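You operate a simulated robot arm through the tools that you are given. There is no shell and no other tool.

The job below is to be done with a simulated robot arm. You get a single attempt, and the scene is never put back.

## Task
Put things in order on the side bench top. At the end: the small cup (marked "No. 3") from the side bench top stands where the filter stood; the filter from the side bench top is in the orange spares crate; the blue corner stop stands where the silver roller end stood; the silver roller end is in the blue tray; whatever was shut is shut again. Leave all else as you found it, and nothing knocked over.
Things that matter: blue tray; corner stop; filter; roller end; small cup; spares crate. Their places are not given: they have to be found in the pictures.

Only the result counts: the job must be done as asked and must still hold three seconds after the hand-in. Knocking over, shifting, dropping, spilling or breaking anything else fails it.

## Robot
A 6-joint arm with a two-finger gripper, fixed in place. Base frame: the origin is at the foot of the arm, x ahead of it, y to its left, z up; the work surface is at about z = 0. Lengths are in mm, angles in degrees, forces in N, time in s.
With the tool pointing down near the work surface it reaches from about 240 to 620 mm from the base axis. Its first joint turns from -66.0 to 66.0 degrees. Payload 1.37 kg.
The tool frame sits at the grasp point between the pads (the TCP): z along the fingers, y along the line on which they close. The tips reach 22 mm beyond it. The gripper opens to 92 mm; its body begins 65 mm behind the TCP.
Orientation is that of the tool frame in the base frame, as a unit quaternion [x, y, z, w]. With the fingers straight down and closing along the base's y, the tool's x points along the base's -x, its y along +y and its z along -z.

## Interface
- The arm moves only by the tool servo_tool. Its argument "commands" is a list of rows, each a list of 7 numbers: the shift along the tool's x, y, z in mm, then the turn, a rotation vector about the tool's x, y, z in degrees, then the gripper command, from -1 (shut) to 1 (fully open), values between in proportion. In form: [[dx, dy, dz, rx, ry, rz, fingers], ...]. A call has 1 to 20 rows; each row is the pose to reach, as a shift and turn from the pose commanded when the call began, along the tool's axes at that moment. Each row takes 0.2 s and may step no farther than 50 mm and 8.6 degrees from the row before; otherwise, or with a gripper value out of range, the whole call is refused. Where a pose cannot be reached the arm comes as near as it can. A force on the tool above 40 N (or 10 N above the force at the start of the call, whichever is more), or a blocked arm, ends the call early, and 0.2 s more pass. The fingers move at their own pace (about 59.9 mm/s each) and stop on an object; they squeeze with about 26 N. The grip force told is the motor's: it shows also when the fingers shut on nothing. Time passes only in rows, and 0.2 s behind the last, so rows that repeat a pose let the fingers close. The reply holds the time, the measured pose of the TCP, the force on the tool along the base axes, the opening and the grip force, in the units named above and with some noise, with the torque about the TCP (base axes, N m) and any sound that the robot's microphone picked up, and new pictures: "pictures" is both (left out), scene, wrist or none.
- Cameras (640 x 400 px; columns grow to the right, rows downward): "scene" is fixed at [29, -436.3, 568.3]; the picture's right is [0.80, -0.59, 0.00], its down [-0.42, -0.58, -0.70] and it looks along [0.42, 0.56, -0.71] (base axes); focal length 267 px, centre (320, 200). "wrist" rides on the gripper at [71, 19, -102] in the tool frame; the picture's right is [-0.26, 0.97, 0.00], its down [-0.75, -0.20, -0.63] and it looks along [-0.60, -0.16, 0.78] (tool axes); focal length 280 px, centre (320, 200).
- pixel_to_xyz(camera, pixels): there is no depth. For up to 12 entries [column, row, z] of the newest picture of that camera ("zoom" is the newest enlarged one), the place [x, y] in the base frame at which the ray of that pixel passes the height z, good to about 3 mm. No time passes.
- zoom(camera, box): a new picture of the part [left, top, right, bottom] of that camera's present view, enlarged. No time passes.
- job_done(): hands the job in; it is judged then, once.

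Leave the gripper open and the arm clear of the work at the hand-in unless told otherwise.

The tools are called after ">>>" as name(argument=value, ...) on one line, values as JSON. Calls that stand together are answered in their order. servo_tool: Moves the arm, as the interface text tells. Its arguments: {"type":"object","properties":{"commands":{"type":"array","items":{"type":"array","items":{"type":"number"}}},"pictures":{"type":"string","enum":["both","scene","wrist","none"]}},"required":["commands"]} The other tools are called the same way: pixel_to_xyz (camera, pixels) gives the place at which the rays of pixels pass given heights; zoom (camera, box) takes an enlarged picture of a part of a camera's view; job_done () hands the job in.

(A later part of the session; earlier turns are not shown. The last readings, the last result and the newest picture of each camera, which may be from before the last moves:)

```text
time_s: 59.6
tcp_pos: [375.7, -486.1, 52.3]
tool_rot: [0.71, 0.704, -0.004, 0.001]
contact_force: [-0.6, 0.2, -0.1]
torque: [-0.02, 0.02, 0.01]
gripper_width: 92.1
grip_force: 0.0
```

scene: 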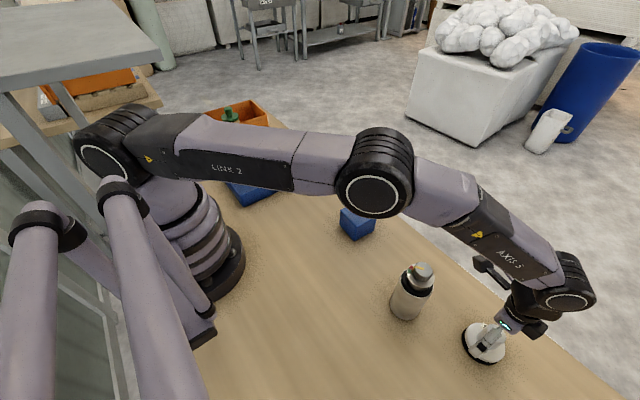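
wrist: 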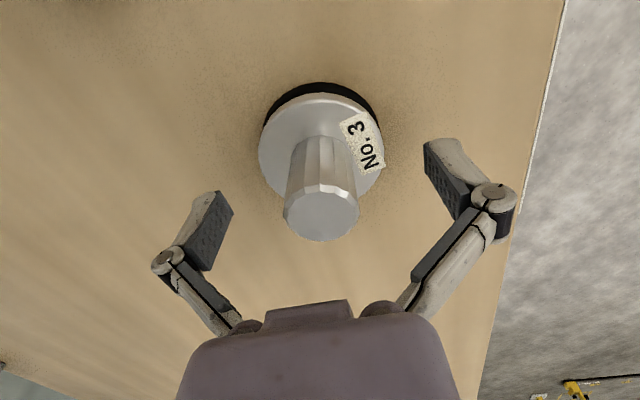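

The TCP is at (375.7,-486.1,52.3) and the stub is centred between the pads at column 321. I'll close the fingers.

>>> servo_tool(commands=[[0, 0, 0, 0, 0, 0, 0.3], [0, 0, 0, 0, 0, 0, -0.1], [0, 0, 0, 0, 0, 0, -0.5], [0, 0, 0, 0, 0, 0, -1], [0, 0, 0, 0, 0, 0, -1], [0, 0, 0, 0, 0, 0, -1]], pictures="wrist")

```text
time_s: 61.0
tcp_pos: [375.6, -485.1, 52.0]
tool_rot: [0.709, 0.705, -0.004, 0.0]
contact_force: [0.2, 0.1, 1.8]
torque: [0.01, 0.05, 0.04]
gripper_width: 31.0
grip_force: 26.2
```

wrist: 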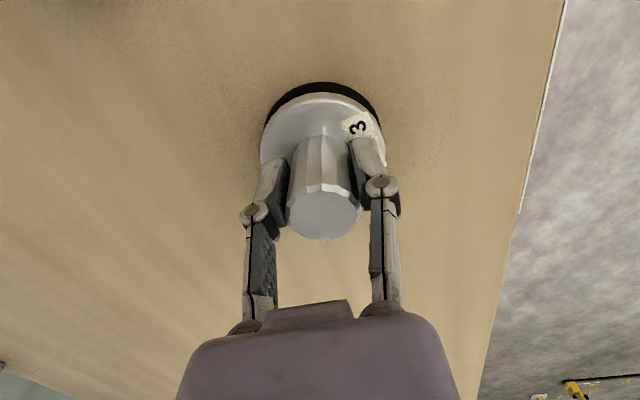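

The stub is gripped at 31.0 mm. I'll lift gently in small steps and watch the force, in case it sticks.

>>> servo_tool(commands=[[0, 0, -2, 0, 0, 0, -1], [0, 0, -4, 0, 0, 0, -1], [0, 0, -7, 0, 0, 0, -1], [0, 0, -10, 0, 0, 0, -1], [0, 0, -10, 0, 0, 0, -1]], pictures="both")

```text
time_s: 62.2
tcp_pos: [375.3, -487.2, 61.3]
tool_rot: [0.71, 0.705, -0.003, 0.0]
contact_force: [0.5, -1.3, -0.8]
torque: [0.01, 0.0, 0.04]
gripper_width: 30.4
grip_force: 25.7
```

scene: 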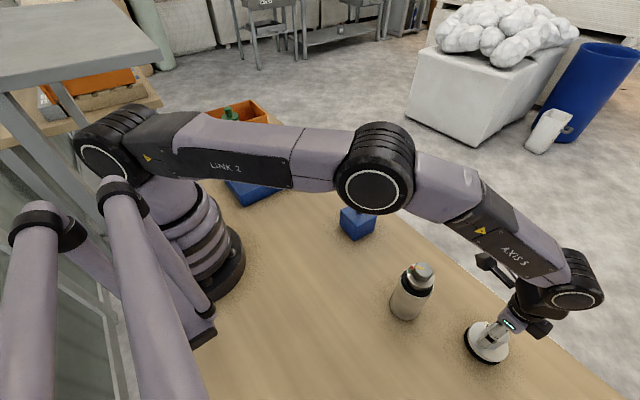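
wrist: 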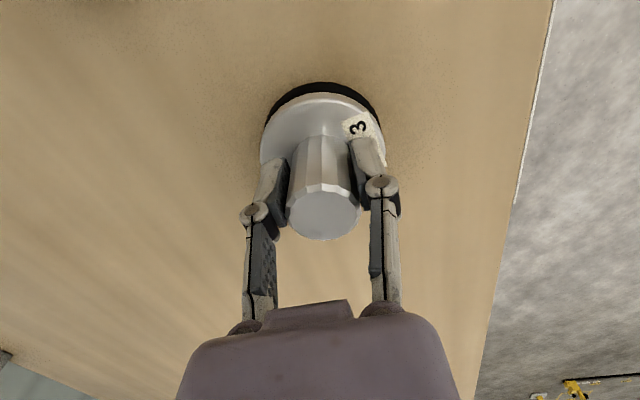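

The cup lifted freely and nothing sticks. I'll raise it to z≈250 so its bottom is at about 198, then carry it over the silver cylinder to above the filter's old place at (194,-268).

>>> servo_tool(commands=[[0, 0, -38, 0, 0, 0, -1], [0, 0, -76, 0, 0, 0, -1], [0, 0, -114, 0, 0, 0, -1], [0, 0, -152, 0, 0, 0, -1], [0, 0, -189, 0, 0, 0, -1], [31, -26, -189, 0, 0, 0, -1], [62, -52, -189, 0, 0, 0, -1], [93, -78, -189, 0, 0, 0, -1], [124, -104, -189, 0, 0, 0, -1], [155, -130, -189, 0, 0, 0, -1], [186, -156, -189, 0, 0, 0, -1], [217, -182, -189, 0, 0, 0, -1], [217, -182, -189, 0, 0, 0, -1]], pictures="both")

```text
time_s: 65.0
tcp_pos: [193.7, -265.7, 249.6]
tool_rot: [0.71, 0.704, -0.004, 0.0]
contact_force: [0.5, 0.0, -0.9]
torque: [0.02, 0.02, -0.01]
gripper_width: 30.6
grip_force: 25.9
```

scene: 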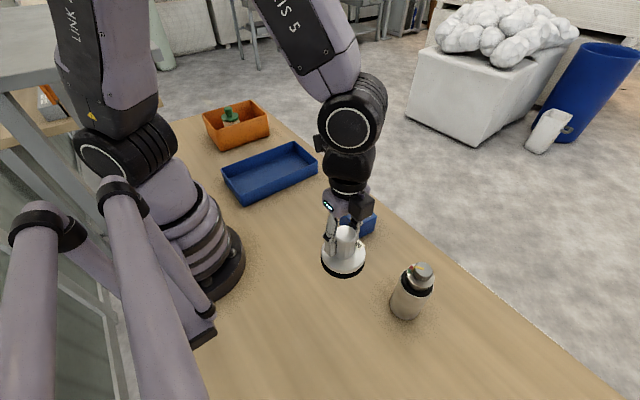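
wrist: 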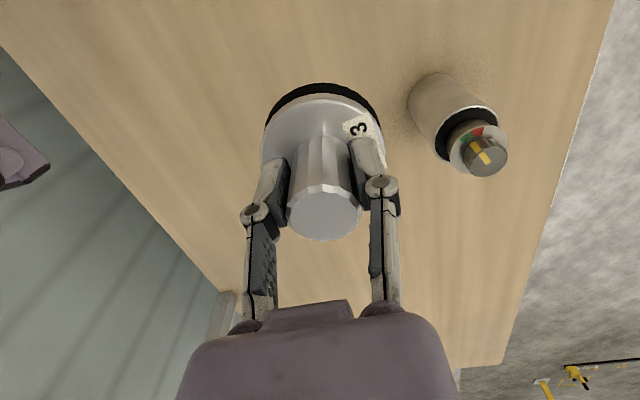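

The hand is above the old filter place at (193.7,-265.7). I'll correct 2 mm and descend to z≈56, about 4 mm above touchdown.

>>> servo_tool(commands=[[-2.3, 0.3, 40, 0, 0, 0, -1], [-2.3, 0.3, 80, 0, 0, 0, -1], [-2.3, 0.3, 120, 0, 0, 0, -1], [-2.3, 0.3, 155, 0, 0, 0, -1], [-2.3, 0.3, 180, 0, 0, 0, -1], [-2.3, 0.3, 193, 0, 0, 0, -1], [-2.3, 0.3, 193, 0, 0, 0, -1]], pictures="both")

```text
time_s: 66.6
tcp_pos: [194.8, -270.6, 65.1]
tool_rot: [0.71, 0.704, -0.005, 0.0]
contact_force: [0.2, 0.3, -0.9]
torque: [0.02, -0.01, 0.01]
gripper_width: 30.2
grip_force: 25.9
out of reach, approached as far as the arm can: row 6, 7
```

scene: 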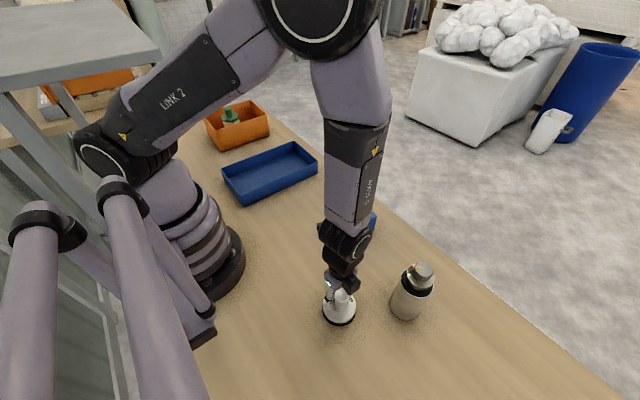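
wrist: 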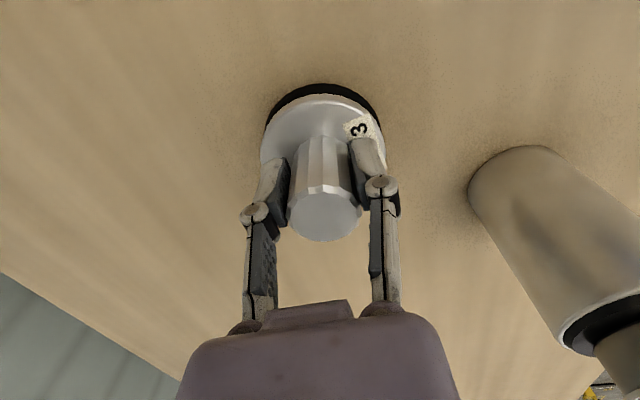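

The arm reports this pose as out of reach at z 57 with yaw -90, and stopped at z 65 with the cup about 13 mm above the bench. I'll turn the wrist back to the radial direction (yaw -54) slightly higher, then try lowering again.

>>> servo_tool(commands=[[0, 0, -14, 0, 0, -7.2, -1], [0, 0, -14, 0, 0, -14.4, -1], [0, 0, -14, 0, 0, -21.6, -1], [0, 0, -14, 0, 0, -28.8, -1], [0, 0, -14, 0, 0, -36, -1], [0, 0, -8, 0, 0, -36, -1], [0, 0, -2, 0, 0, -36, -1], [0, 0, 0, 0, 0, -36, -1]], pictures="wrist")

```text
time_s: 68.4
tcp_pos: [194.4, -271.9, 64.2]
tool_rot: [0.457, 0.889, -0.002, -0.001]
contact_force: [0.5, 0.5, -1.2]
torque: [0.0, 0.01, -0.01]
gripper_width: 30.3
grip_force: 25.7
out of reach, approached as far as the arm can: row 1
```

wrist: 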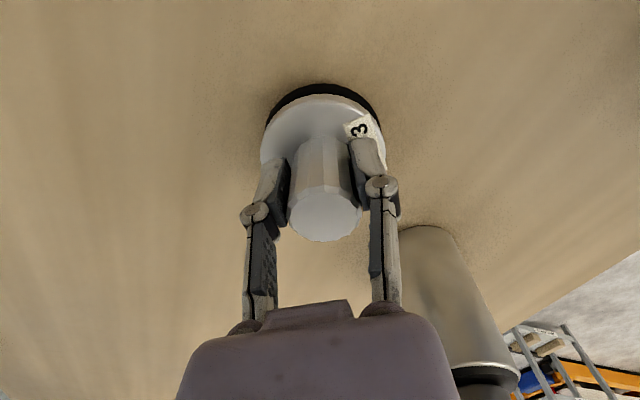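

With yaw -54 no out-of-reach note came for the last rows; the start pose was simply the z≈65 one. I'll now lower in small steps by up to 9 mm and see whether it follows.

>>> servo_tool(commands=[[0, 0, 3, 0, 0, 0, -1], [0, 0, 6, 0, 0, 0, -1], [0, 0, 8, 0, 0, 0, -1], [0, 0, 9, 0, 0, 0, -1], [0, 0, 9, 0, 0, 0, -1]], pictures="none")

```text
time_s: 69.6
tcp_pos: [194.0, -271.7, 60.0]
tool_rot: [0.458, 0.889, -0.005, -0.002]
contact_force: [0.9, 0.5, -1.7]
torque: [-0.01, -0.01, -0.01]
gripper_width: 30.4
grip_force: 25.5
out of reach, approached as far as the arm can: row 2, 3, 4, 5
```

At yaw -54 it stops at z 60, still about 8 mm high; this looks like a wrist-joint limit. A small inward tilt of about 2.5° should free it. I'll tilt, correct 2 mm sideways, and lower in small steps to touchdown at z≈52.

>>> servo_tool(commands=[[0.4, 1.2, -1, 0, 1.2, 0, -1], [0.7, 2.3, -1, 0, 2.5, 0, -1], [0.7, 2.3, 2, 0, 2.5, 0, -1], [0.7, 2.3, 4, 0, 2.5, 0, -1], [0.7, 2.3, 6, 0, 2.5, 0, -1], [0.7, 2.3, 6, 0, 2.5, 0, -1]], pictures="none")

```text
time_s: 71.0
tcp_pos: [193.5, -270.5, 55.3]
tool_rot: [0.458, 0.889, -0.001, -0.019]
contact_force: [-1.1, 0.8, -2.1]
torque: [0.02, 0.0, 0.0]
gripper_width: 30.3
grip_force: 25.6
out of reach, approached as far as the arm can: row 2, 3, 4, 5, 6
```

It now reaches z 55.3 with a 2.2° tilt. I'll add about 2° more tilt, correct 3 mm sideways, and lower the last 3–4 mm.

>>> servo_tool(commands=[[-1, 1.5, 0, 0, 1, 0, -1], [-1.9, 3, 0, 0, 2, 0, -1], [-1.9, 3, 1.5, 0, 2, 0, -1], [-1.9, 3, 2.5, 0, 2, 0, -1], [-1.9, 3, 3.5, 0, 2, 0, -1], [-1.9, 3, 3.5, 0, 2, 0, -1]], pictures="both")

```text
time_s: 72.4
tcp_pos: [196.2, -270.7, 51.7]
tool_rot: [0.457, 0.889, 0.014, -0.034]
contact_force: [5.0, 1.8, 13.3]
torque: [-0.36, -0.52, 0.23]
gripper_width: 30.2
grip_force: 26.2
```

scene: 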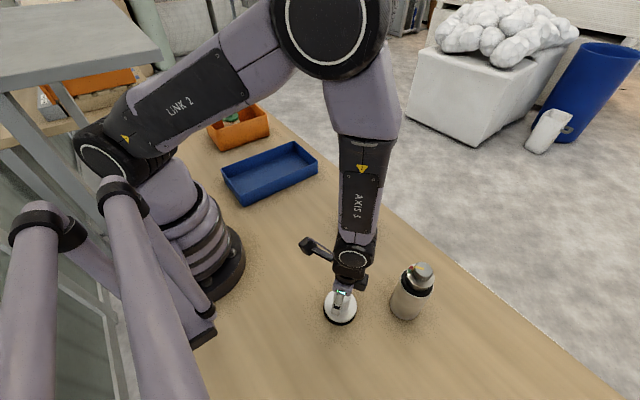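
wrist: 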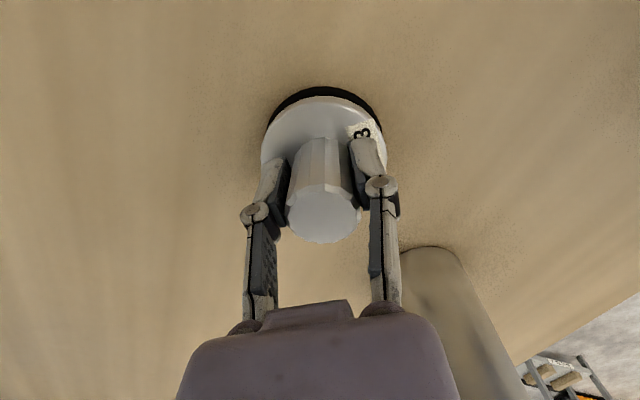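

There is contact, with 13 N upward. The cup's bottom centre is at about (194,-268) with a 4° tilt. I'll ease up 0.7 mm and open the fingers slowly so it settles flat.

>>> servo_tool(commands=[[0, 0, -0.7, 0, 0, 0, -1], [0, 0, -0.7, 0, 0, 0, -0.36], [0, 0, -0.7, 0, 0, 0, -0.33], [0, 0, -0.7, 0, 0, 0, -0.3], [0, 0, -0.7, 0, 0, 0, -0.25], [0, 0, -0.7, 0, 0, 0, -0.15], [0, 0, -0.7, 0, 0, 0, 0.1], [0, 0, -0.7, 0, 0, 0, 0.4], [0, 0, -0.7, 0, 0, 0, 0.4]], pictures="both")

```text
time_s: 74.4
tcp_pos: [196.9, -270.1, 52.9]
tool_rot: [0.457, 0.889, 0.014, -0.035]
contact_force: [0.4, 0.0, -0.1]
torque: [0.02, 0.06, -0.01]
gripper_width: 64.3
grip_force: 0.1
```

scene: 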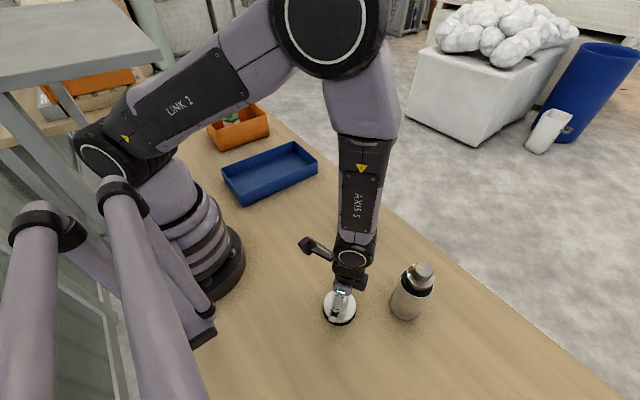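
wrist: 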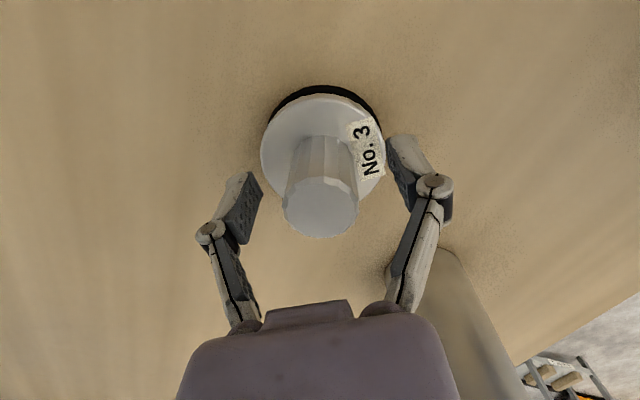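

The cup stands flat with "No. 3" visible, and the fingers are open at 64 mm. I'll retreat straight back along the tool axis about 165 mm.

>>> servo_tool(commands=[[0, 0, -15, 0, 0, 0, 0.4], [0, 0, -45, 0, 0, 0, 0.4], [0, 0, -85, 0, -1.5, 0, 0.4], [0, 0, -125, 0, -3, 0, 0.4], [0, 0, -165, 0, -4, 0, 0.7], [0, 0, -165, 0, -4, 0, 1]], pictures="both")

```text
time_s: 75.8
tcp_pos: [204.7, -279.4, 218.5]
tool_rot: [0.457, 0.89, -0.002, -0.003]
contact_force: [0.2, -1.2, -0.2]
torque: [0.03, 0.03, -0.03]
gripper_width: 92.1
grip_force: 0.1
```

scene: 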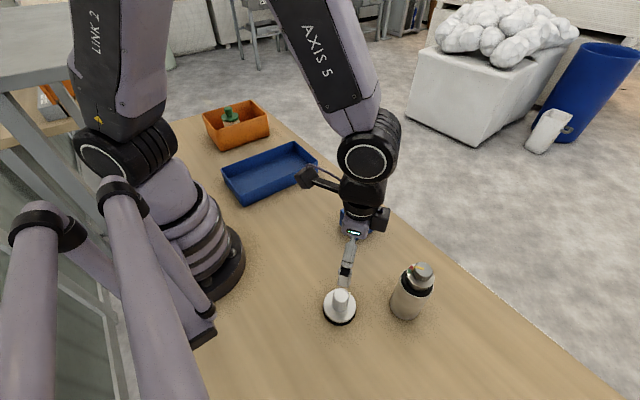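
wrist: 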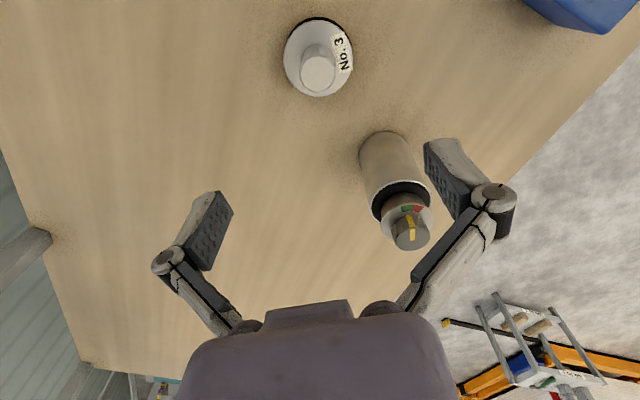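

The hand is clear and level. I'll verify the cup's final position in the wrist view and look again at the silver cylinder.

>>> zoom(camera="wrist", box=[270, 0, 370, 110])

>>> zoom(camera="wrist", box=[340, 120, 450, 260])

>>> pixel_to_xyz(camera="wrist", pixels=[[319, 58, 18], [283.5, 58, 18], [354, 58, 18], [317.5, 71, 66]])

```text
3.64 times, centred on (320, 55) of wrist
```

zoom: 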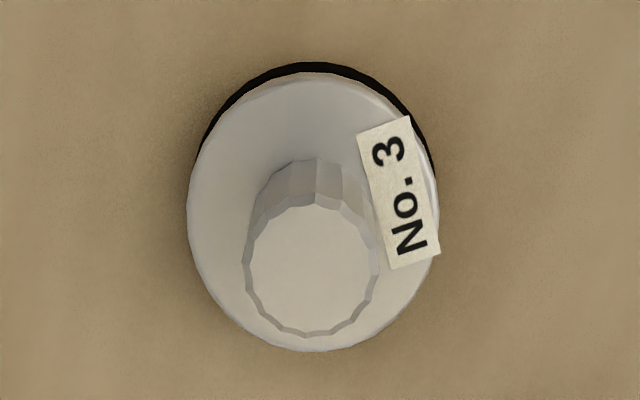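

```text
2.86 times, centred on (395, 190) of wrist
```

zoom: 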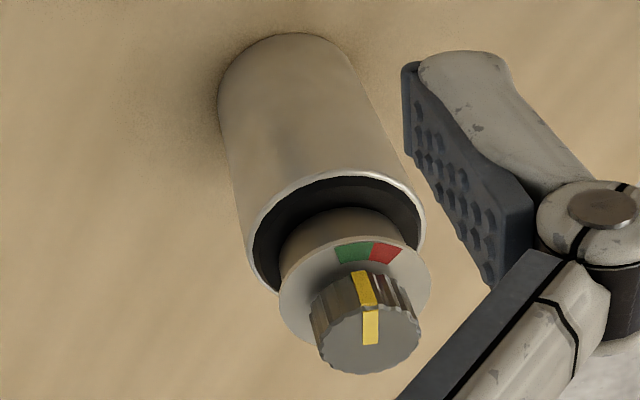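

```text
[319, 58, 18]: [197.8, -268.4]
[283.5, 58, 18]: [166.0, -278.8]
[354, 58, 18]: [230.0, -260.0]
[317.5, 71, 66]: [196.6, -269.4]
```

The cup stands at about (196.5,-269), within about 2 mm of the filter's old centre. Next is the silver cylinder. I'll compute its base circle at z 0 and its rim at trial heights from these pixels.

>>> pixel_to_xyz(camera="wrist", pixels=[[359.3, 155, 0], [384.5, 131.6, 0], [406.2, 144.5, 0], [368.8, 211, 90], [431.7, 198.7, 90], [403.7, 180.2, 90], [368.8, 211, 110], [431.7, 198.7, 110], [403.7, 180.2, 110], [411, 240, 140], [411, 240, 150], [411, 240, 160]])

```text
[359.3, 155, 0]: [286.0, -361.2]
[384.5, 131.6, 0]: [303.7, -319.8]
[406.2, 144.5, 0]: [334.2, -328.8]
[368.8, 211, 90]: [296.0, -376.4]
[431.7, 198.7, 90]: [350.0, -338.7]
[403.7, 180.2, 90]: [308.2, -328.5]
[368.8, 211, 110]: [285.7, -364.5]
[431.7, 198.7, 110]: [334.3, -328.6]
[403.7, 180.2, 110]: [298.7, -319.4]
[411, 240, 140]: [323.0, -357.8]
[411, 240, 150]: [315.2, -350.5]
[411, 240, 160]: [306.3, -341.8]
```

The cylinder comes out at centre about (312.5,-348.5), diameter 60, rim z≈106 and dial top ≈152. I'll grip the tube body below the rim so the dial isn't touched. First I'll move above it at z 218 and check the alignment.

>>> servo_tool(commands=[[-30, 12, 0, 0, 0, 0, 1], [-60, 24, 0, 0, 0, 0, 1], [-90, 36, 0, 0, 0, 0, 1], [-118.9, 47.4, 0, 0, 0, 0, 1], [-118.9, 47.4, 0, 0, 0, 0, 1]], pictures="both")

```text
time_s: 77.0
tcp_pos: [313.3, -347.5, 215.6]
tool_rot: [0.457, 0.889, -0.002, -0.003]
contact_force: [1.3, 0.3, -0.5]
torque: [0.01, 0.02, 0.0]
gripper_width: 92.1
grip_force: 0.0
```

scene: 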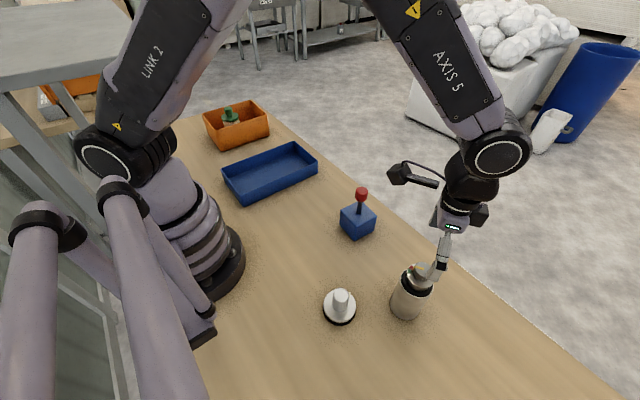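
wrist: 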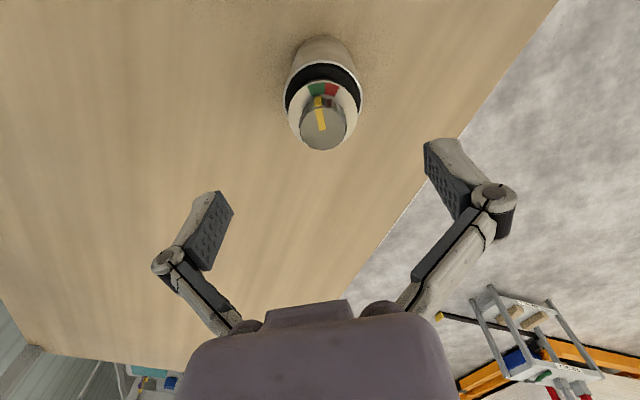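

The cylinder appears at wrist (323,100), almost on the axis. I'll zoom in for exact alignment and a close look at its top.

>>> zoom(camera="wrist", box=[270, 20, 380, 160])

```text
2.86 times, centred on (325, 90) of wrist
```

zoom: 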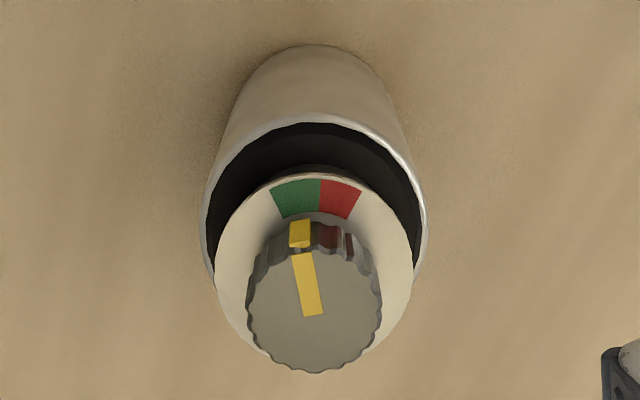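

>>> pixel_to_xyz(camera="wrist", pixels=[[284.1, 99, 106], [362.4, 99, 106], [323, 61, 106], [323, 99, 106], [323, 35.8, 0], [323.5, 131, 150], [323.5, 131, 155], [323, 108, 128]])

```text
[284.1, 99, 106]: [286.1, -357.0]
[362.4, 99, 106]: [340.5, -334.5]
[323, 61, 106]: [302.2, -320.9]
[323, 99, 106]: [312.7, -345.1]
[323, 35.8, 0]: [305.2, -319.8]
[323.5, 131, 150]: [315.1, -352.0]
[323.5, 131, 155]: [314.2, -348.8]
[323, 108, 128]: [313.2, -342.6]
```

The tube centre is at (314,-348) and the TCP is at (313,-347.5); the dial top is at about z 155. I'll descend to z≈98, which puts the tips at about 76 alongside the tube and the palm at about 163, above the dial.

>>> servo_tool(commands=[[0, 1, 30, 0, 0, 0, 1], [0, 1, 60, 0, 0, 0, 1], [0, 1, 85, 0, 0, 0, 1], [0, 1, 105, 0, 0, 0, 1], [0, 1, 117, 0, 0, 0, 1], [0, 1, 117, 0, 0, 0, 1]], pictures="both")

```text
time_s: 78.4
tcp_pos: [312.4, -348.4, 98.9]
tool_rot: [0.457, 0.889, -0.002, -0.004]
contact_force: [0.4, 0.4, 0.8]
torque: [-0.03, -0.01, -0.04]
gripper_width: 92.0
grip_force: 0.1
```

scene: 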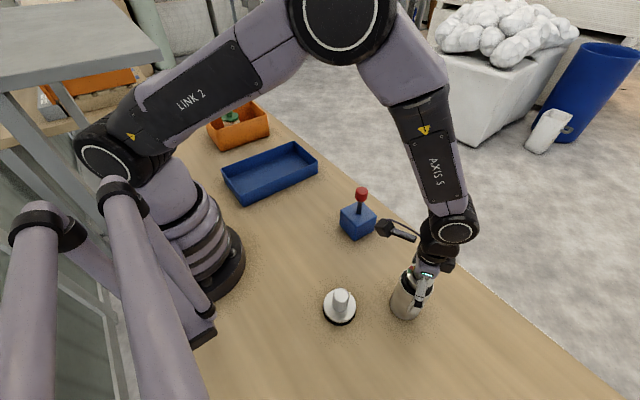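
wrist: 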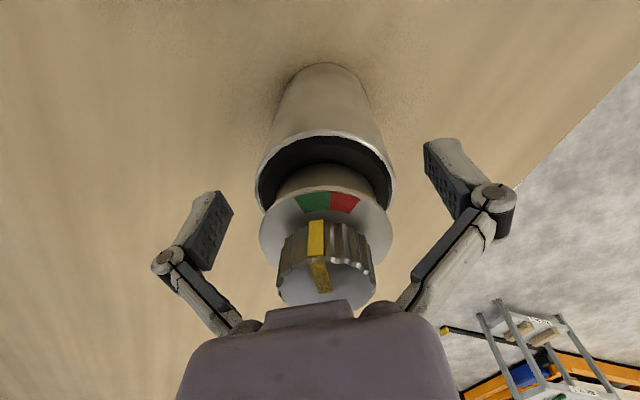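

The tube is centred between the pads and the dial is just below the palm, not touching. I'll close the fingers on the tube.

>>> servo_tool(commands=[[0, 0, 0, 0, 0, 0, 0.5], [0, 0, 0, 0, 0, 0, 0.3], [0, 0, 0, 0, 0, 0, -0.2], [0, 0, 0, 0, 0, 0, -1], [0, 0, 0, 0, 0, 0, -1]], pictures="wrist")

```text
time_s: 79.6
tcp_pos: [312.9, -348.3, 99.8]
tool_rot: [0.457, 0.889, -0.002, -0.004]
contact_force: [3.9, 3.4, 4.2]
torque: [0.09, -0.07, 0.02]
gripper_width: 61.6
grip_force: 25.3
```

wrist: 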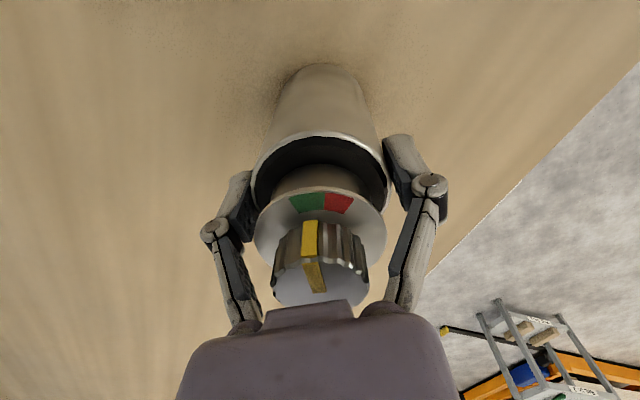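

It is gripped at 61.6 mm, and a 5 N side force suggests it is heavier or held. I'll lift very slowly and read the force.

>>> servo_tool(commands=[[0, 0, -1, 0, 0, 0, -1], [0, 0, -2, 0, 0, 0, -1], [0, 0, -3, 0, 0, 0, -1], [0, 0, -4, 0, 0, 0, -1], [0, 0, -4, 0, 0, 0, -1]], pictures="both")

```text
time_s: 80.8
tcp_pos: [312.1, -349.9, 103.4]
tool_rot: [0.457, 0.889, -0.001, -0.004]
contact_force: [0.1, 0.2, -6.9]
torque: [0.02, 0.05, 0.01]
gripper_width: 61.3
grip_force: 25.9
```

scene: 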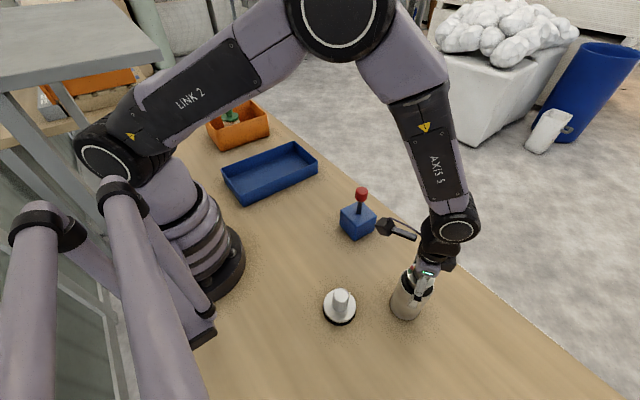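
wrist: 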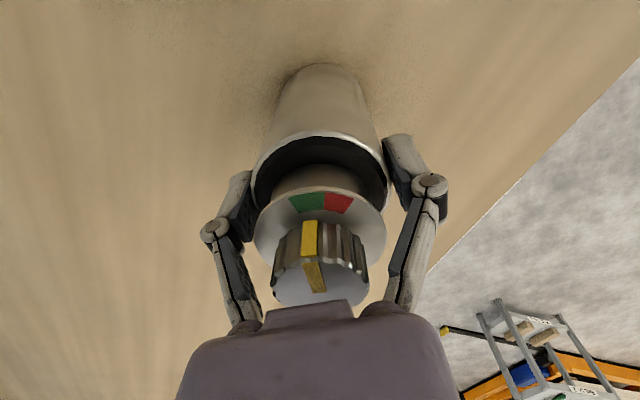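

The force reads -6.9 N, which looks like its own weight. I'll lift 15 mm more to confirm it stays constant.

>>> servo_tool(commands=[[0, 0, -5, 0, 0, 0, -1], [0, 0, -10, 0, 0, 0, -1], [0, 0, -15, 0, 0, 0, -1], [0, 0, -15, 0, 0, 0, -1]], pictures="both")

```text
time_s: 81.8
tcp_pos: [311.9, -348.1, 117.2]
tool_rot: [0.457, 0.89, -0.001, -0.005]
contact_force: [-0.2, 0.8, -8.2]
torque: [0.02, 0.04, 0.02]
gripper_width: 61.3
grip_force: 26.0
```

scene: 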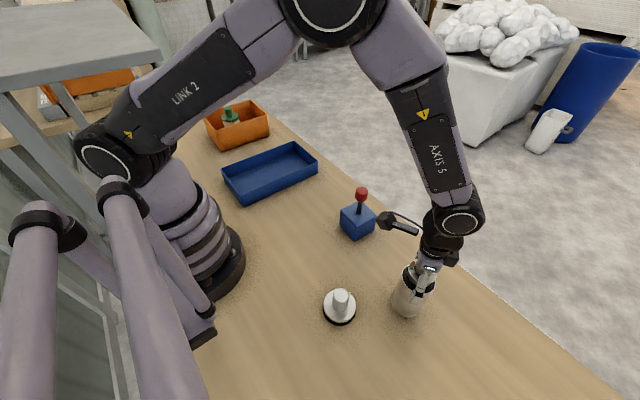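
wrist: 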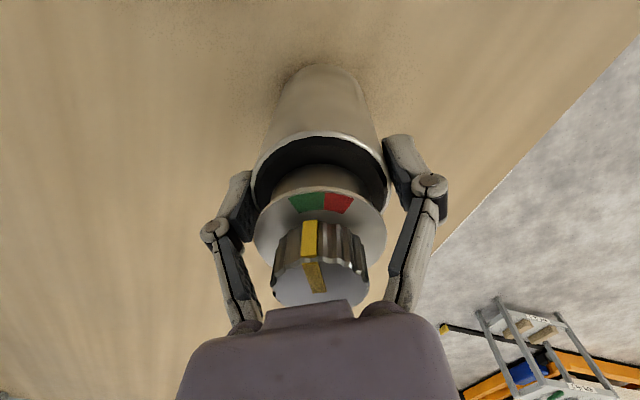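

The weight is a constant ~7.5 N and the whole piece, dial unchanged, comes up freely. I'll raise it to z≈270 so its bottom is at about 170, above the red knob. Then I'll swing along an arc to above the blue tray centre at (298,187).

>>> servo_tool(commands=[[0, 0, -38, 0, 0, 0, -1], [0, 0, -76, 0, 0, 0, -1], [0, 0, -115, 0, 0, 0, -1], [0, 0, -153, 0, 0, 0, -1], [15.6, 44.4, -153, 0, 0, -5.7, -1], [35.3, 86.3, -153, 0, 0, -11.4, -1], [58.8, 125.2, -153, 0, 0, -17.1, -1], [85.7, 160.9, -153, 0, 0, -22.9, -1], [115.6, 192.9, -153, 0, 0, -28.6, -1], [148.0, 221.2, -153, 0, 0, -34.3, -1], [182.6, 245.5, -153, 0, 0, -40, -1], [218.7, 265.7, -153, 0, 0, -45.7, -1], [256.0, 281.7, -153, 0, 0, -51.4, -1], [294.0, 293.4, -153, 0, 0, -57.1, -1], [332.2, 301.0, -153, 0, 0, -62.9, -1], [370.2, 304.5, -153, 0, 0, -68.6, -1], [407.5, 304.1, -153, 0, 0, -74.3, -1], [443.7, 299.9, -153, 0, 0, -80, -1], [443.7, 299.9, -153, 0, 0, -80, -1]], pictures="both")

```text
time_s: 85.8
tcp_pos: [297.9, 187.6, 271.2]
tool_rot: [-0.222, 0.975, 0.001, -0.004]
contact_force: [-0.4, 0.8, -8.1]
torque: [-0.01, 0.01, -0.01]
gripper_width: 61.3
grip_force: 26.1
```

scene: 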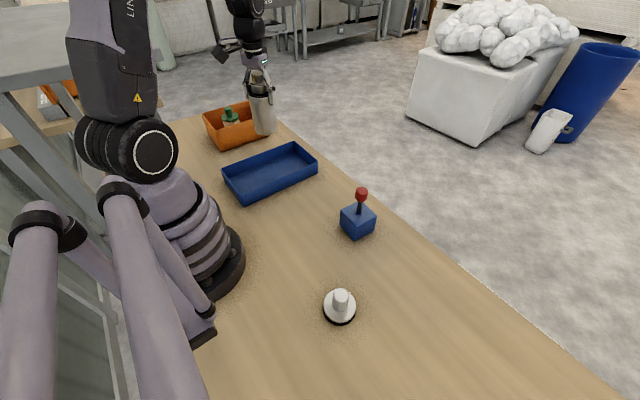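
wrist: 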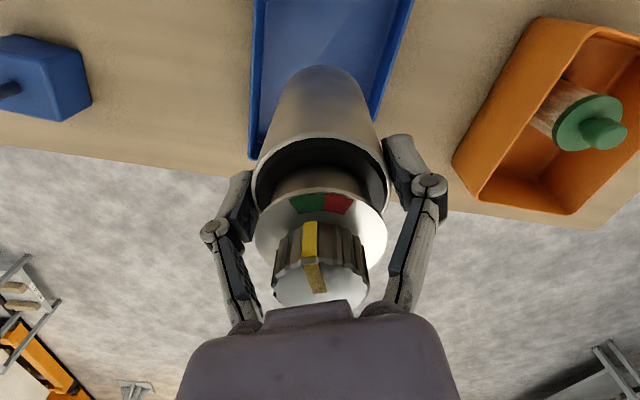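

It is over the tray at (298,187.6,271). I'll descend to z≈108, with the bottom about 9 mm above the bench level.

>>> servo_tool(commands=[[0, 0, 40, 0, 0, 0, -1], [0, 0, 80, 0, 0, 0, -1], [0, 0, 115, 0, 0, 0, -1], [0, 0, 140, 0, 0, 0, -1], [0, 0, 155, 0, 0, 0, -1], [0, 0, 163, 0, 0, 0, -1], [0, 0, 163, 0, 0, 0, -1]], pictures="both")

```text
time_s: 87.4
tcp_pos: [297.9, 185.7, 107.7]
tool_rot: [-0.221, 0.975, 0.001, -0.004]
contact_force: [0.3, 0.1, -6.4]
torque: [0.02, 0.03, -0.02]
gripper_width: 61.2
grip_force: 26.1
```

scene: 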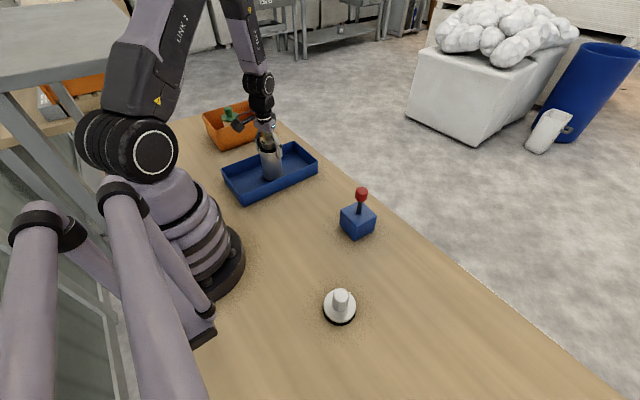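
wrist: 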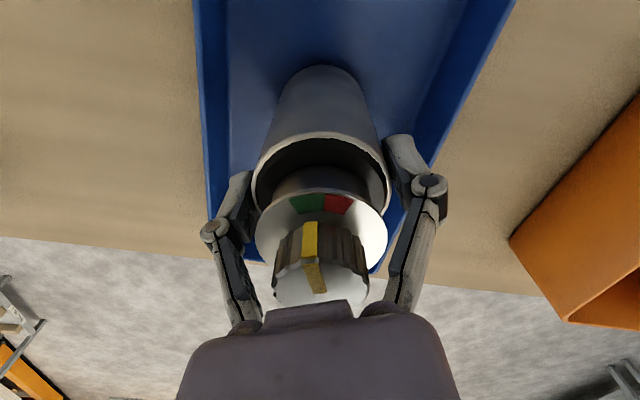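

The cylinder is inside the tray, about centred. I'll lower the last millimetres slowly until it touches the tray floor.

>>> servo_tool(commands=[[0, 0, 2, 0, 0, 0, -1], [0, 0, 3.5, 0, 0, 0, -1], [0, 0, 4.5, 0, 0, 0, -1], [0, 0, 5.5, 0, 0, 0, -1], [0, 0, 5.5, 0, 0, 0, -1]], pictures="none")

```text
time_s: 88.6
tcp_pos: [299.8, 186.4, 102.1]
tool_rot: [-0.221, 0.975, 0.002, -0.003]
contact_force: [-5.3, 2.4, 16.3]
torque: [0.06, -0.02, -0.13]
gripper_width: 61.5
grip_force: 25.9
```

There is contact at 16 N, so it stands on the tray floor. I'll ease up 1 mm and open.

>>> servo_tool(commands=[[0, 0, -0.9, 0, 0, 0, -1], [0, 0, -0.9, 0, 0, 0, 0.4], [0, 0, -0.9, 0, 0, 0, 0.6], [0, 0, -0.9, 0, 0, 0, 1], [0, 0, -0.9, 0, 0, 0, 1], [0, 0, -0.9, 0, 0, 0, 1]], pictures="wrist")

```text
time_s: 90.0
tcp_pos: [298.7, 186.5, 104.1]
tool_rot: [-0.221, 0.975, 0.002, -0.004]
contact_force: [0.2, 0.6, -0.1]
torque: [0.02, 0.01, 0.02]
gripper_width: 91.9
grip_force: 0.0
```

wrist: 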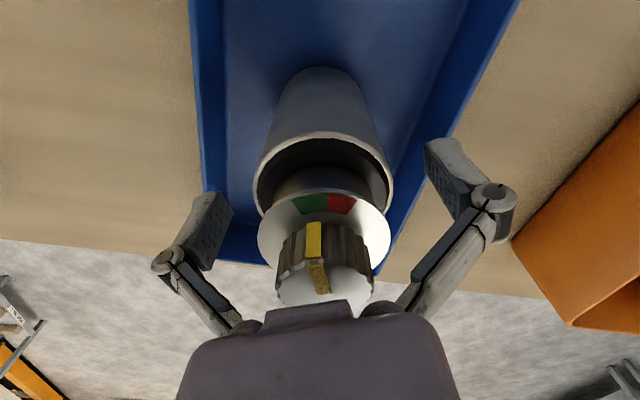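

The roller end is released and standing. I'll retreat straight up to z≈250.

>>> servo_tool(commands=[[0, 0, -20, 0, 0, 0, 1], [0, 0, -55, 0, 0, 0, 1], [0, 0, -95, 0, 0, 0, 1], [0, 0, -135, 0, 0, 0, 1], [0, 0, -146, 0, 0, 0, 1]], pictures="both")

```text
time_s: 91.2
tcp_pos: [298.9, 187.4, 250.1]
tool_rot: [-0.221, 0.975, 0.0, -0.005]
contact_force: [-0.1, -0.7, 0.1]
torque: [0.01, -0.01, 0.03]
gripper_width: 91.8
grip_force: 0.1
```

scene: 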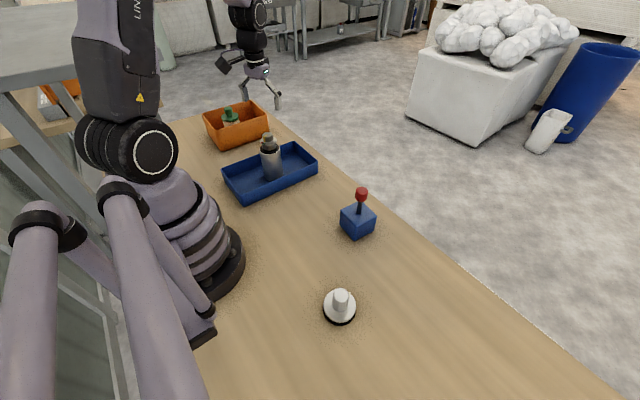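
wrist: 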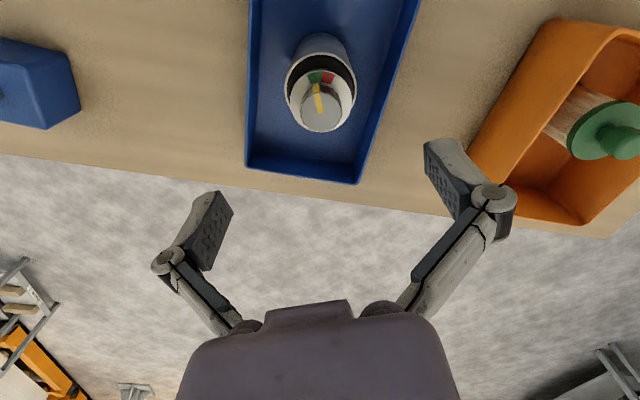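

The roller end stands in the tray. Next is the blue corner stop. I'll swing at z 250 to above it at about (372,-130), turning the yaw to about -20.

>>> servo_tool(commands=[[-6.9, -35, 0, 0, 0, 5.07, 1], [-10.2, -70.9, 0, 0, 0, 10.1, 1], [-9.8, -107.5, 0, 0, 0, 15.2, 1], [-5.7, -144.3, 0, 0, 0, 20.3, 1], [2.2, -180.9, 0, 0, 0, 25.3, 1], [13.9, -217, 0, 0, 0, 30.4, 1], [29.3, -252.1, 0, 0, 0, 35.5, 1], [48.4, -285.9, 0, 0, 0, 40.5, 1], [71.2, -318, 0, 0, 0, 45.6, 1], [71.2, -318, 0, 0, 0, 45.6, 1]], pictures="both")

```text
time_s: 93.4
tcp_pos: [373.6, -130.2, 249.9]
tool_rot: [0.174, 0.985, 0.001, -0.005]
contact_force: [-1.1, -1.0, 0.2]
torque: [-0.02, 0.01, -0.03]
gripper_width: 91.6
grip_force: 0.0
```

scene: 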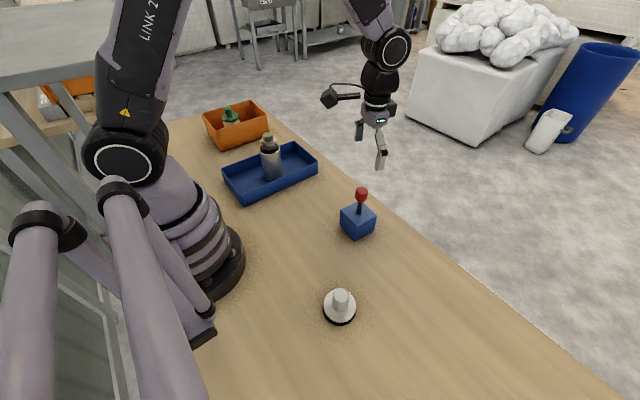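
wrist: 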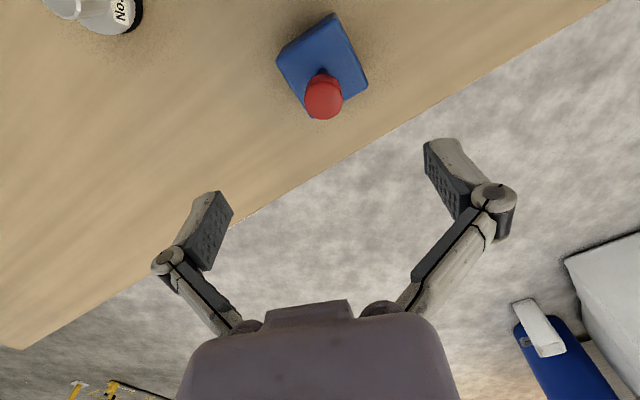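

The red knob appears at wrist (323,97), nearly on the axis. I'll zoom in for exact geometry.

>>> zoom(camera="wrist", box=[260, 0, 390, 130])

>>> zoom(camera="scene", box=[310, 170, 410, 260])

```text
3.08 times, centred on (325, 65) of wrist
```

zoom: 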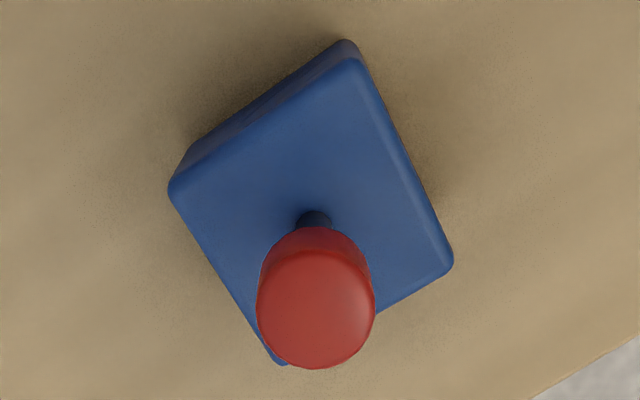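

```text
4.44 times, centred on (360, 215) of scene
```

zoom: 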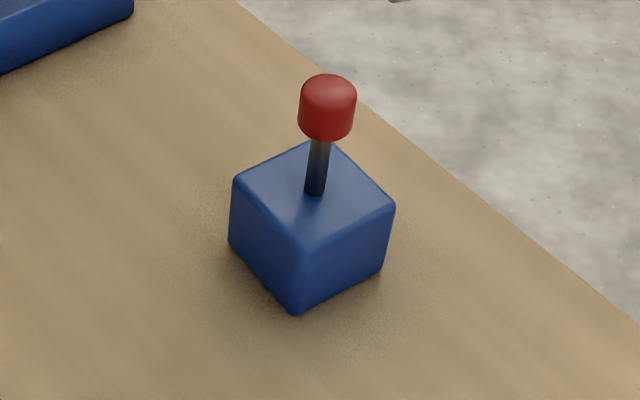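

>>> pixel_to_xyz(camera="scene", pixels=[[354.4, 240.2, 0], [373.5, 230.3, 0], [339.3, 224, 0], [356.2, 226.3, 45], [376.9, 216.8, 45], [340.4, 210.5, 45], [358.2, 201.5, 45]])

>>> pixel_to_xyz(camera="wrist", pixels=[[338, 20, 45], [276.9, 61.1, 45], [312, 117.6, 45], [367.2, 85.1, 45], [323.5, 71, 45], [324, 103, 135], [324, 103, 142], [304.5, 98, 135], [343, 98, 135]])

```text
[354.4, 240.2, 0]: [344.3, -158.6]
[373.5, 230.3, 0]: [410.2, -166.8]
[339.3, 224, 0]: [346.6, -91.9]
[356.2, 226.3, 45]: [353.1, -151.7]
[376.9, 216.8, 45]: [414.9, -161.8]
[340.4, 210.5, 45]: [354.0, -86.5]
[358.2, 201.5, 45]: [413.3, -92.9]
```

```text
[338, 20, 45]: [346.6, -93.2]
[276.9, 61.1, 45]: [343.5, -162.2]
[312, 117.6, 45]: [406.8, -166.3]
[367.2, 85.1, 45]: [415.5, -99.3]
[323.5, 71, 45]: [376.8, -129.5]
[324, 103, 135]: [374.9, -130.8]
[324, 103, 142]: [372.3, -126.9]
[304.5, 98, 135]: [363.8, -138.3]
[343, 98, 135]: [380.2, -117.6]
```

The block is about 67 mm square with its top at about 52, centred at (377.5,-129.5). The red knob is 26 mm wide, at z 115–140, on a thin post. I'll shift 3 mm and descend to TCP z≈128 to grip the red knob.

>>> servo_tool(commands=[[-2.8, 1, 30, 0, 0, 0, 1], [-2.8, 1, 62, 0, 0, 0, 1], [-2.8, 1, 90, 0, 0, 0, 1], [-2.8, 1, 112, 0, 0, 0, 1], [-2.8, 1, 122, 0, 0, 0, 1], [-2.8, 1, 122, 0, 0, 0, 1]], pictures="both")

```text
time_s: 94.8
tcp_pos: [375.2, -131.9, 126.0]
tool_rot: [0.174, 0.985, -0.001, -0.003]
contact_force: [0.2, 0.2, 0.5]
torque: [-0.05, 0.01, -0.01]
gripper_width: 91.8
grip_force: 0.1
```

scene: 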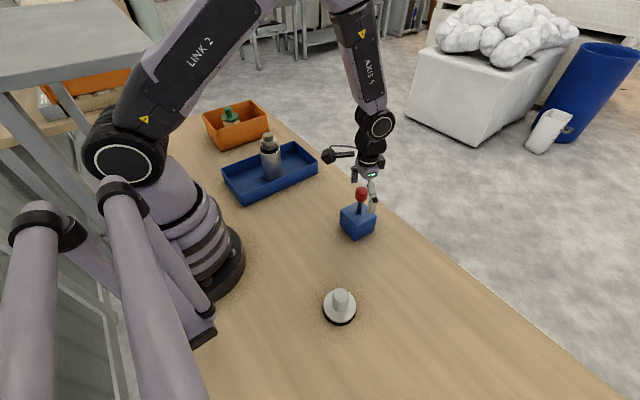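
wrist: 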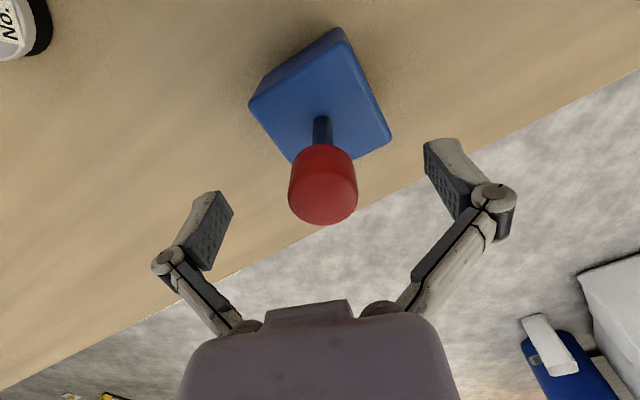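

The red knob is centred at (323,185) between the pads. I'll close the fingers.

>>> servo_tool(commands=[[0, 0, 0, 0, 0, 0, 0.4], [0, 0, 0, 0, 0, 0, 0], [0, 0, 0, 0, 0, 0, -0.3], [0, 0, 0, 0, 0, 0, -0.6], [0, 0, 0, 0, 0, 0, -1], [0, 0, 0, 0, 0, 0, -1], [0, 0, 0, 0, 0, 0, -1]], pictures="wrist")

```text
time_s: 96.4
tcp_pos: [375.1, -131.6, 126.8]
tool_rot: [0.174, 0.985, 0.0, -0.004]
contact_force: [2.3, 1.1, -0.2]
torque: [-0.02, -0.01, 0.02]
gripper_width: 28.1
grip_force: 26.2
```

wrist: 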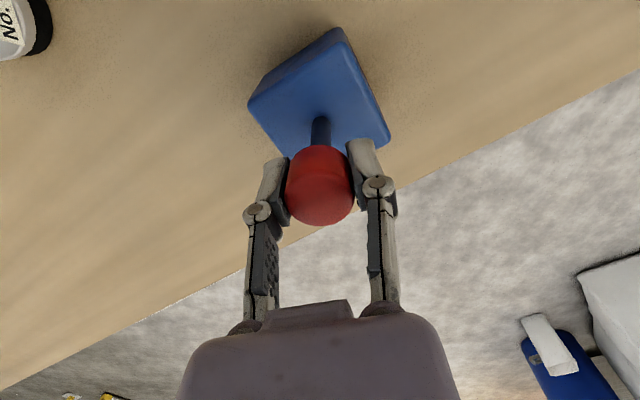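

The knob is gripped at 28.1 mm. I'll lift slowly and check the force.

>>> servo_tool(commands=[[0, 0, -2, 0, 0, 0, -1], [0, 0, -5, 0, 0, 0, -1], [0, 0, -10, 0, 0, 0, -1], [0, 0, -18, 0, 0, 0, -1], [0, 0, -18, 0, 0, 0, -1]], pictures="both")

```text
time_s: 97.6
tcp_pos: [374.7, -131.2, 145.7]
tool_rot: [0.173, 0.985, 0.0, -0.004]
contact_force: [-0.2, -0.9, -4.5]
torque: [-0.03, -0.02, 0.0]
gripper_width: 28.0
grip_force: 26.4
```

scene: 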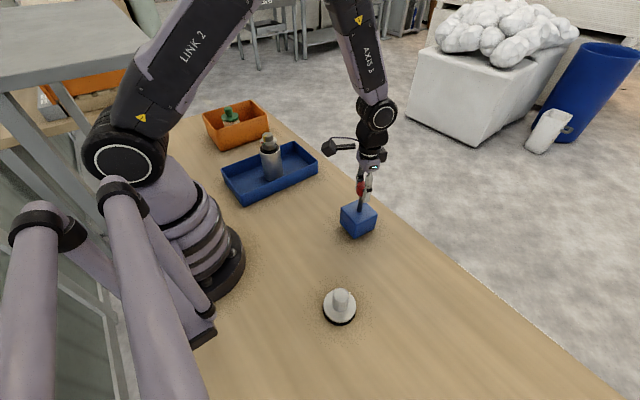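
wrist: 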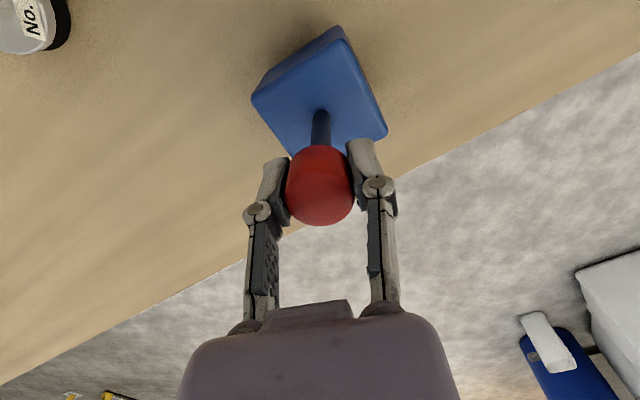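

It lifted freely with a steady weight of 4.5 N. I'll raise it to z≈232 so the block bottom is at about 105, then carry it straight to above the roller end's old place at TCP (312.6,-348.5), keeping its orientation.

>>> servo_tool(commands=[[0, 0, -30, 0, 0, 0, -1], [0, 0, -60, 0, 0, 0, -1], [0, 0, -86, 0, 0, 0, -1], [-2.6, -37, -86, 0, 0, 0, -1], [-5.3, -75, -86, 0, 0, 0, -1], [-8, -113, -86, 0, 0, 0, -1], [-10.6, -151, -86, 0, 0, 0, -1], [-13.3, -189, -86, 0, 0, 0, -1], [-15.9, -225.5, -86, 0, 0, 0, -1], [-15.9, -225.5, -86, 0, 0, 0, -1]], pictures="both")

```text
time_s: 99.8
tcp_pos: [312.6, -347.3, 231.4]
tool_rot: [0.174, 0.985, 0.0, -0.005]
contact_force: [-0.5, -0.3, -4.1]
torque: [0.03, 0.0, 0.01]
gripper_width: 28.2
grip_force: 26.1
```

scene: 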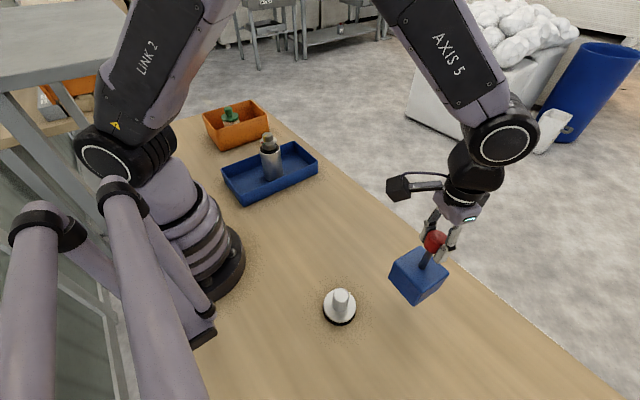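
wrist: 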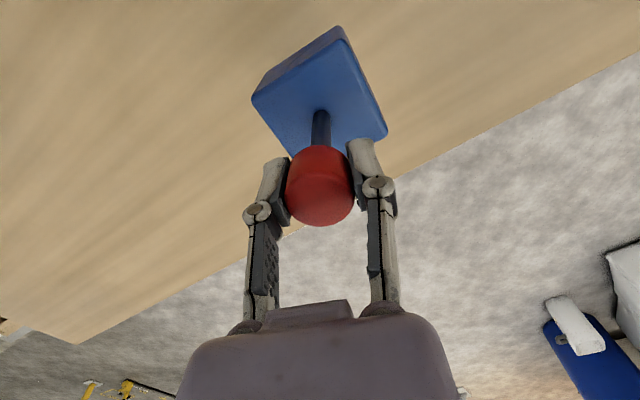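

It is above the target at (312.6,-347.3). I'll descend 100 mm to z≈131, about 5 mm above touchdown.

>>> servo_tool(commands=[[-0.4, -1.1, 35, 0, 0, 0, -1], [-0.4, -1.1, 65, 0, 0, 0, -1], [-0.4, -1.1, 88, 0, 0, 0, -1], [-0.4, -1.1, 100, 0, 0, 0, -1], [-0.4, -1.1, 100, 0, 0, 0, -1]], pictures="both")

```text
time_s: 101.0
tcp_pos: [312.7, -347.8, 130.4]
tool_rot: [0.173, 0.985, 0.0, -0.005]
contact_force: [-1.1, 0.4, 0.0]
torque: [-0.05, 0.03, 0.01]
gripper_width: 28.1
grip_force: 25.0
```

scene: 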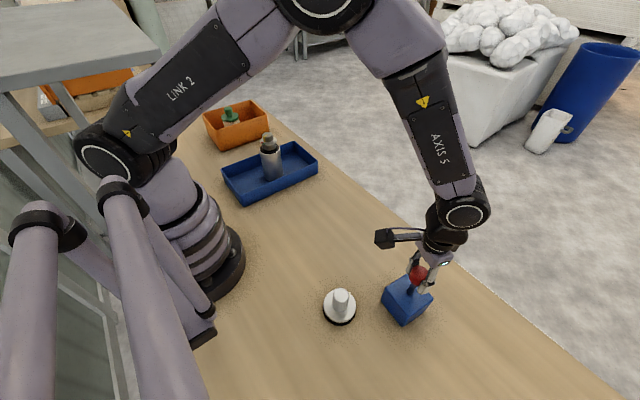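
wrist: 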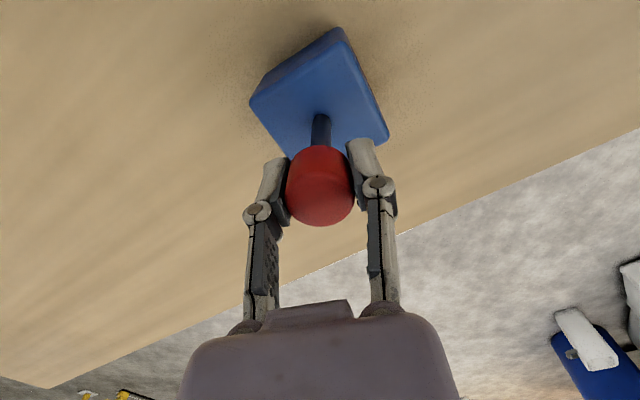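

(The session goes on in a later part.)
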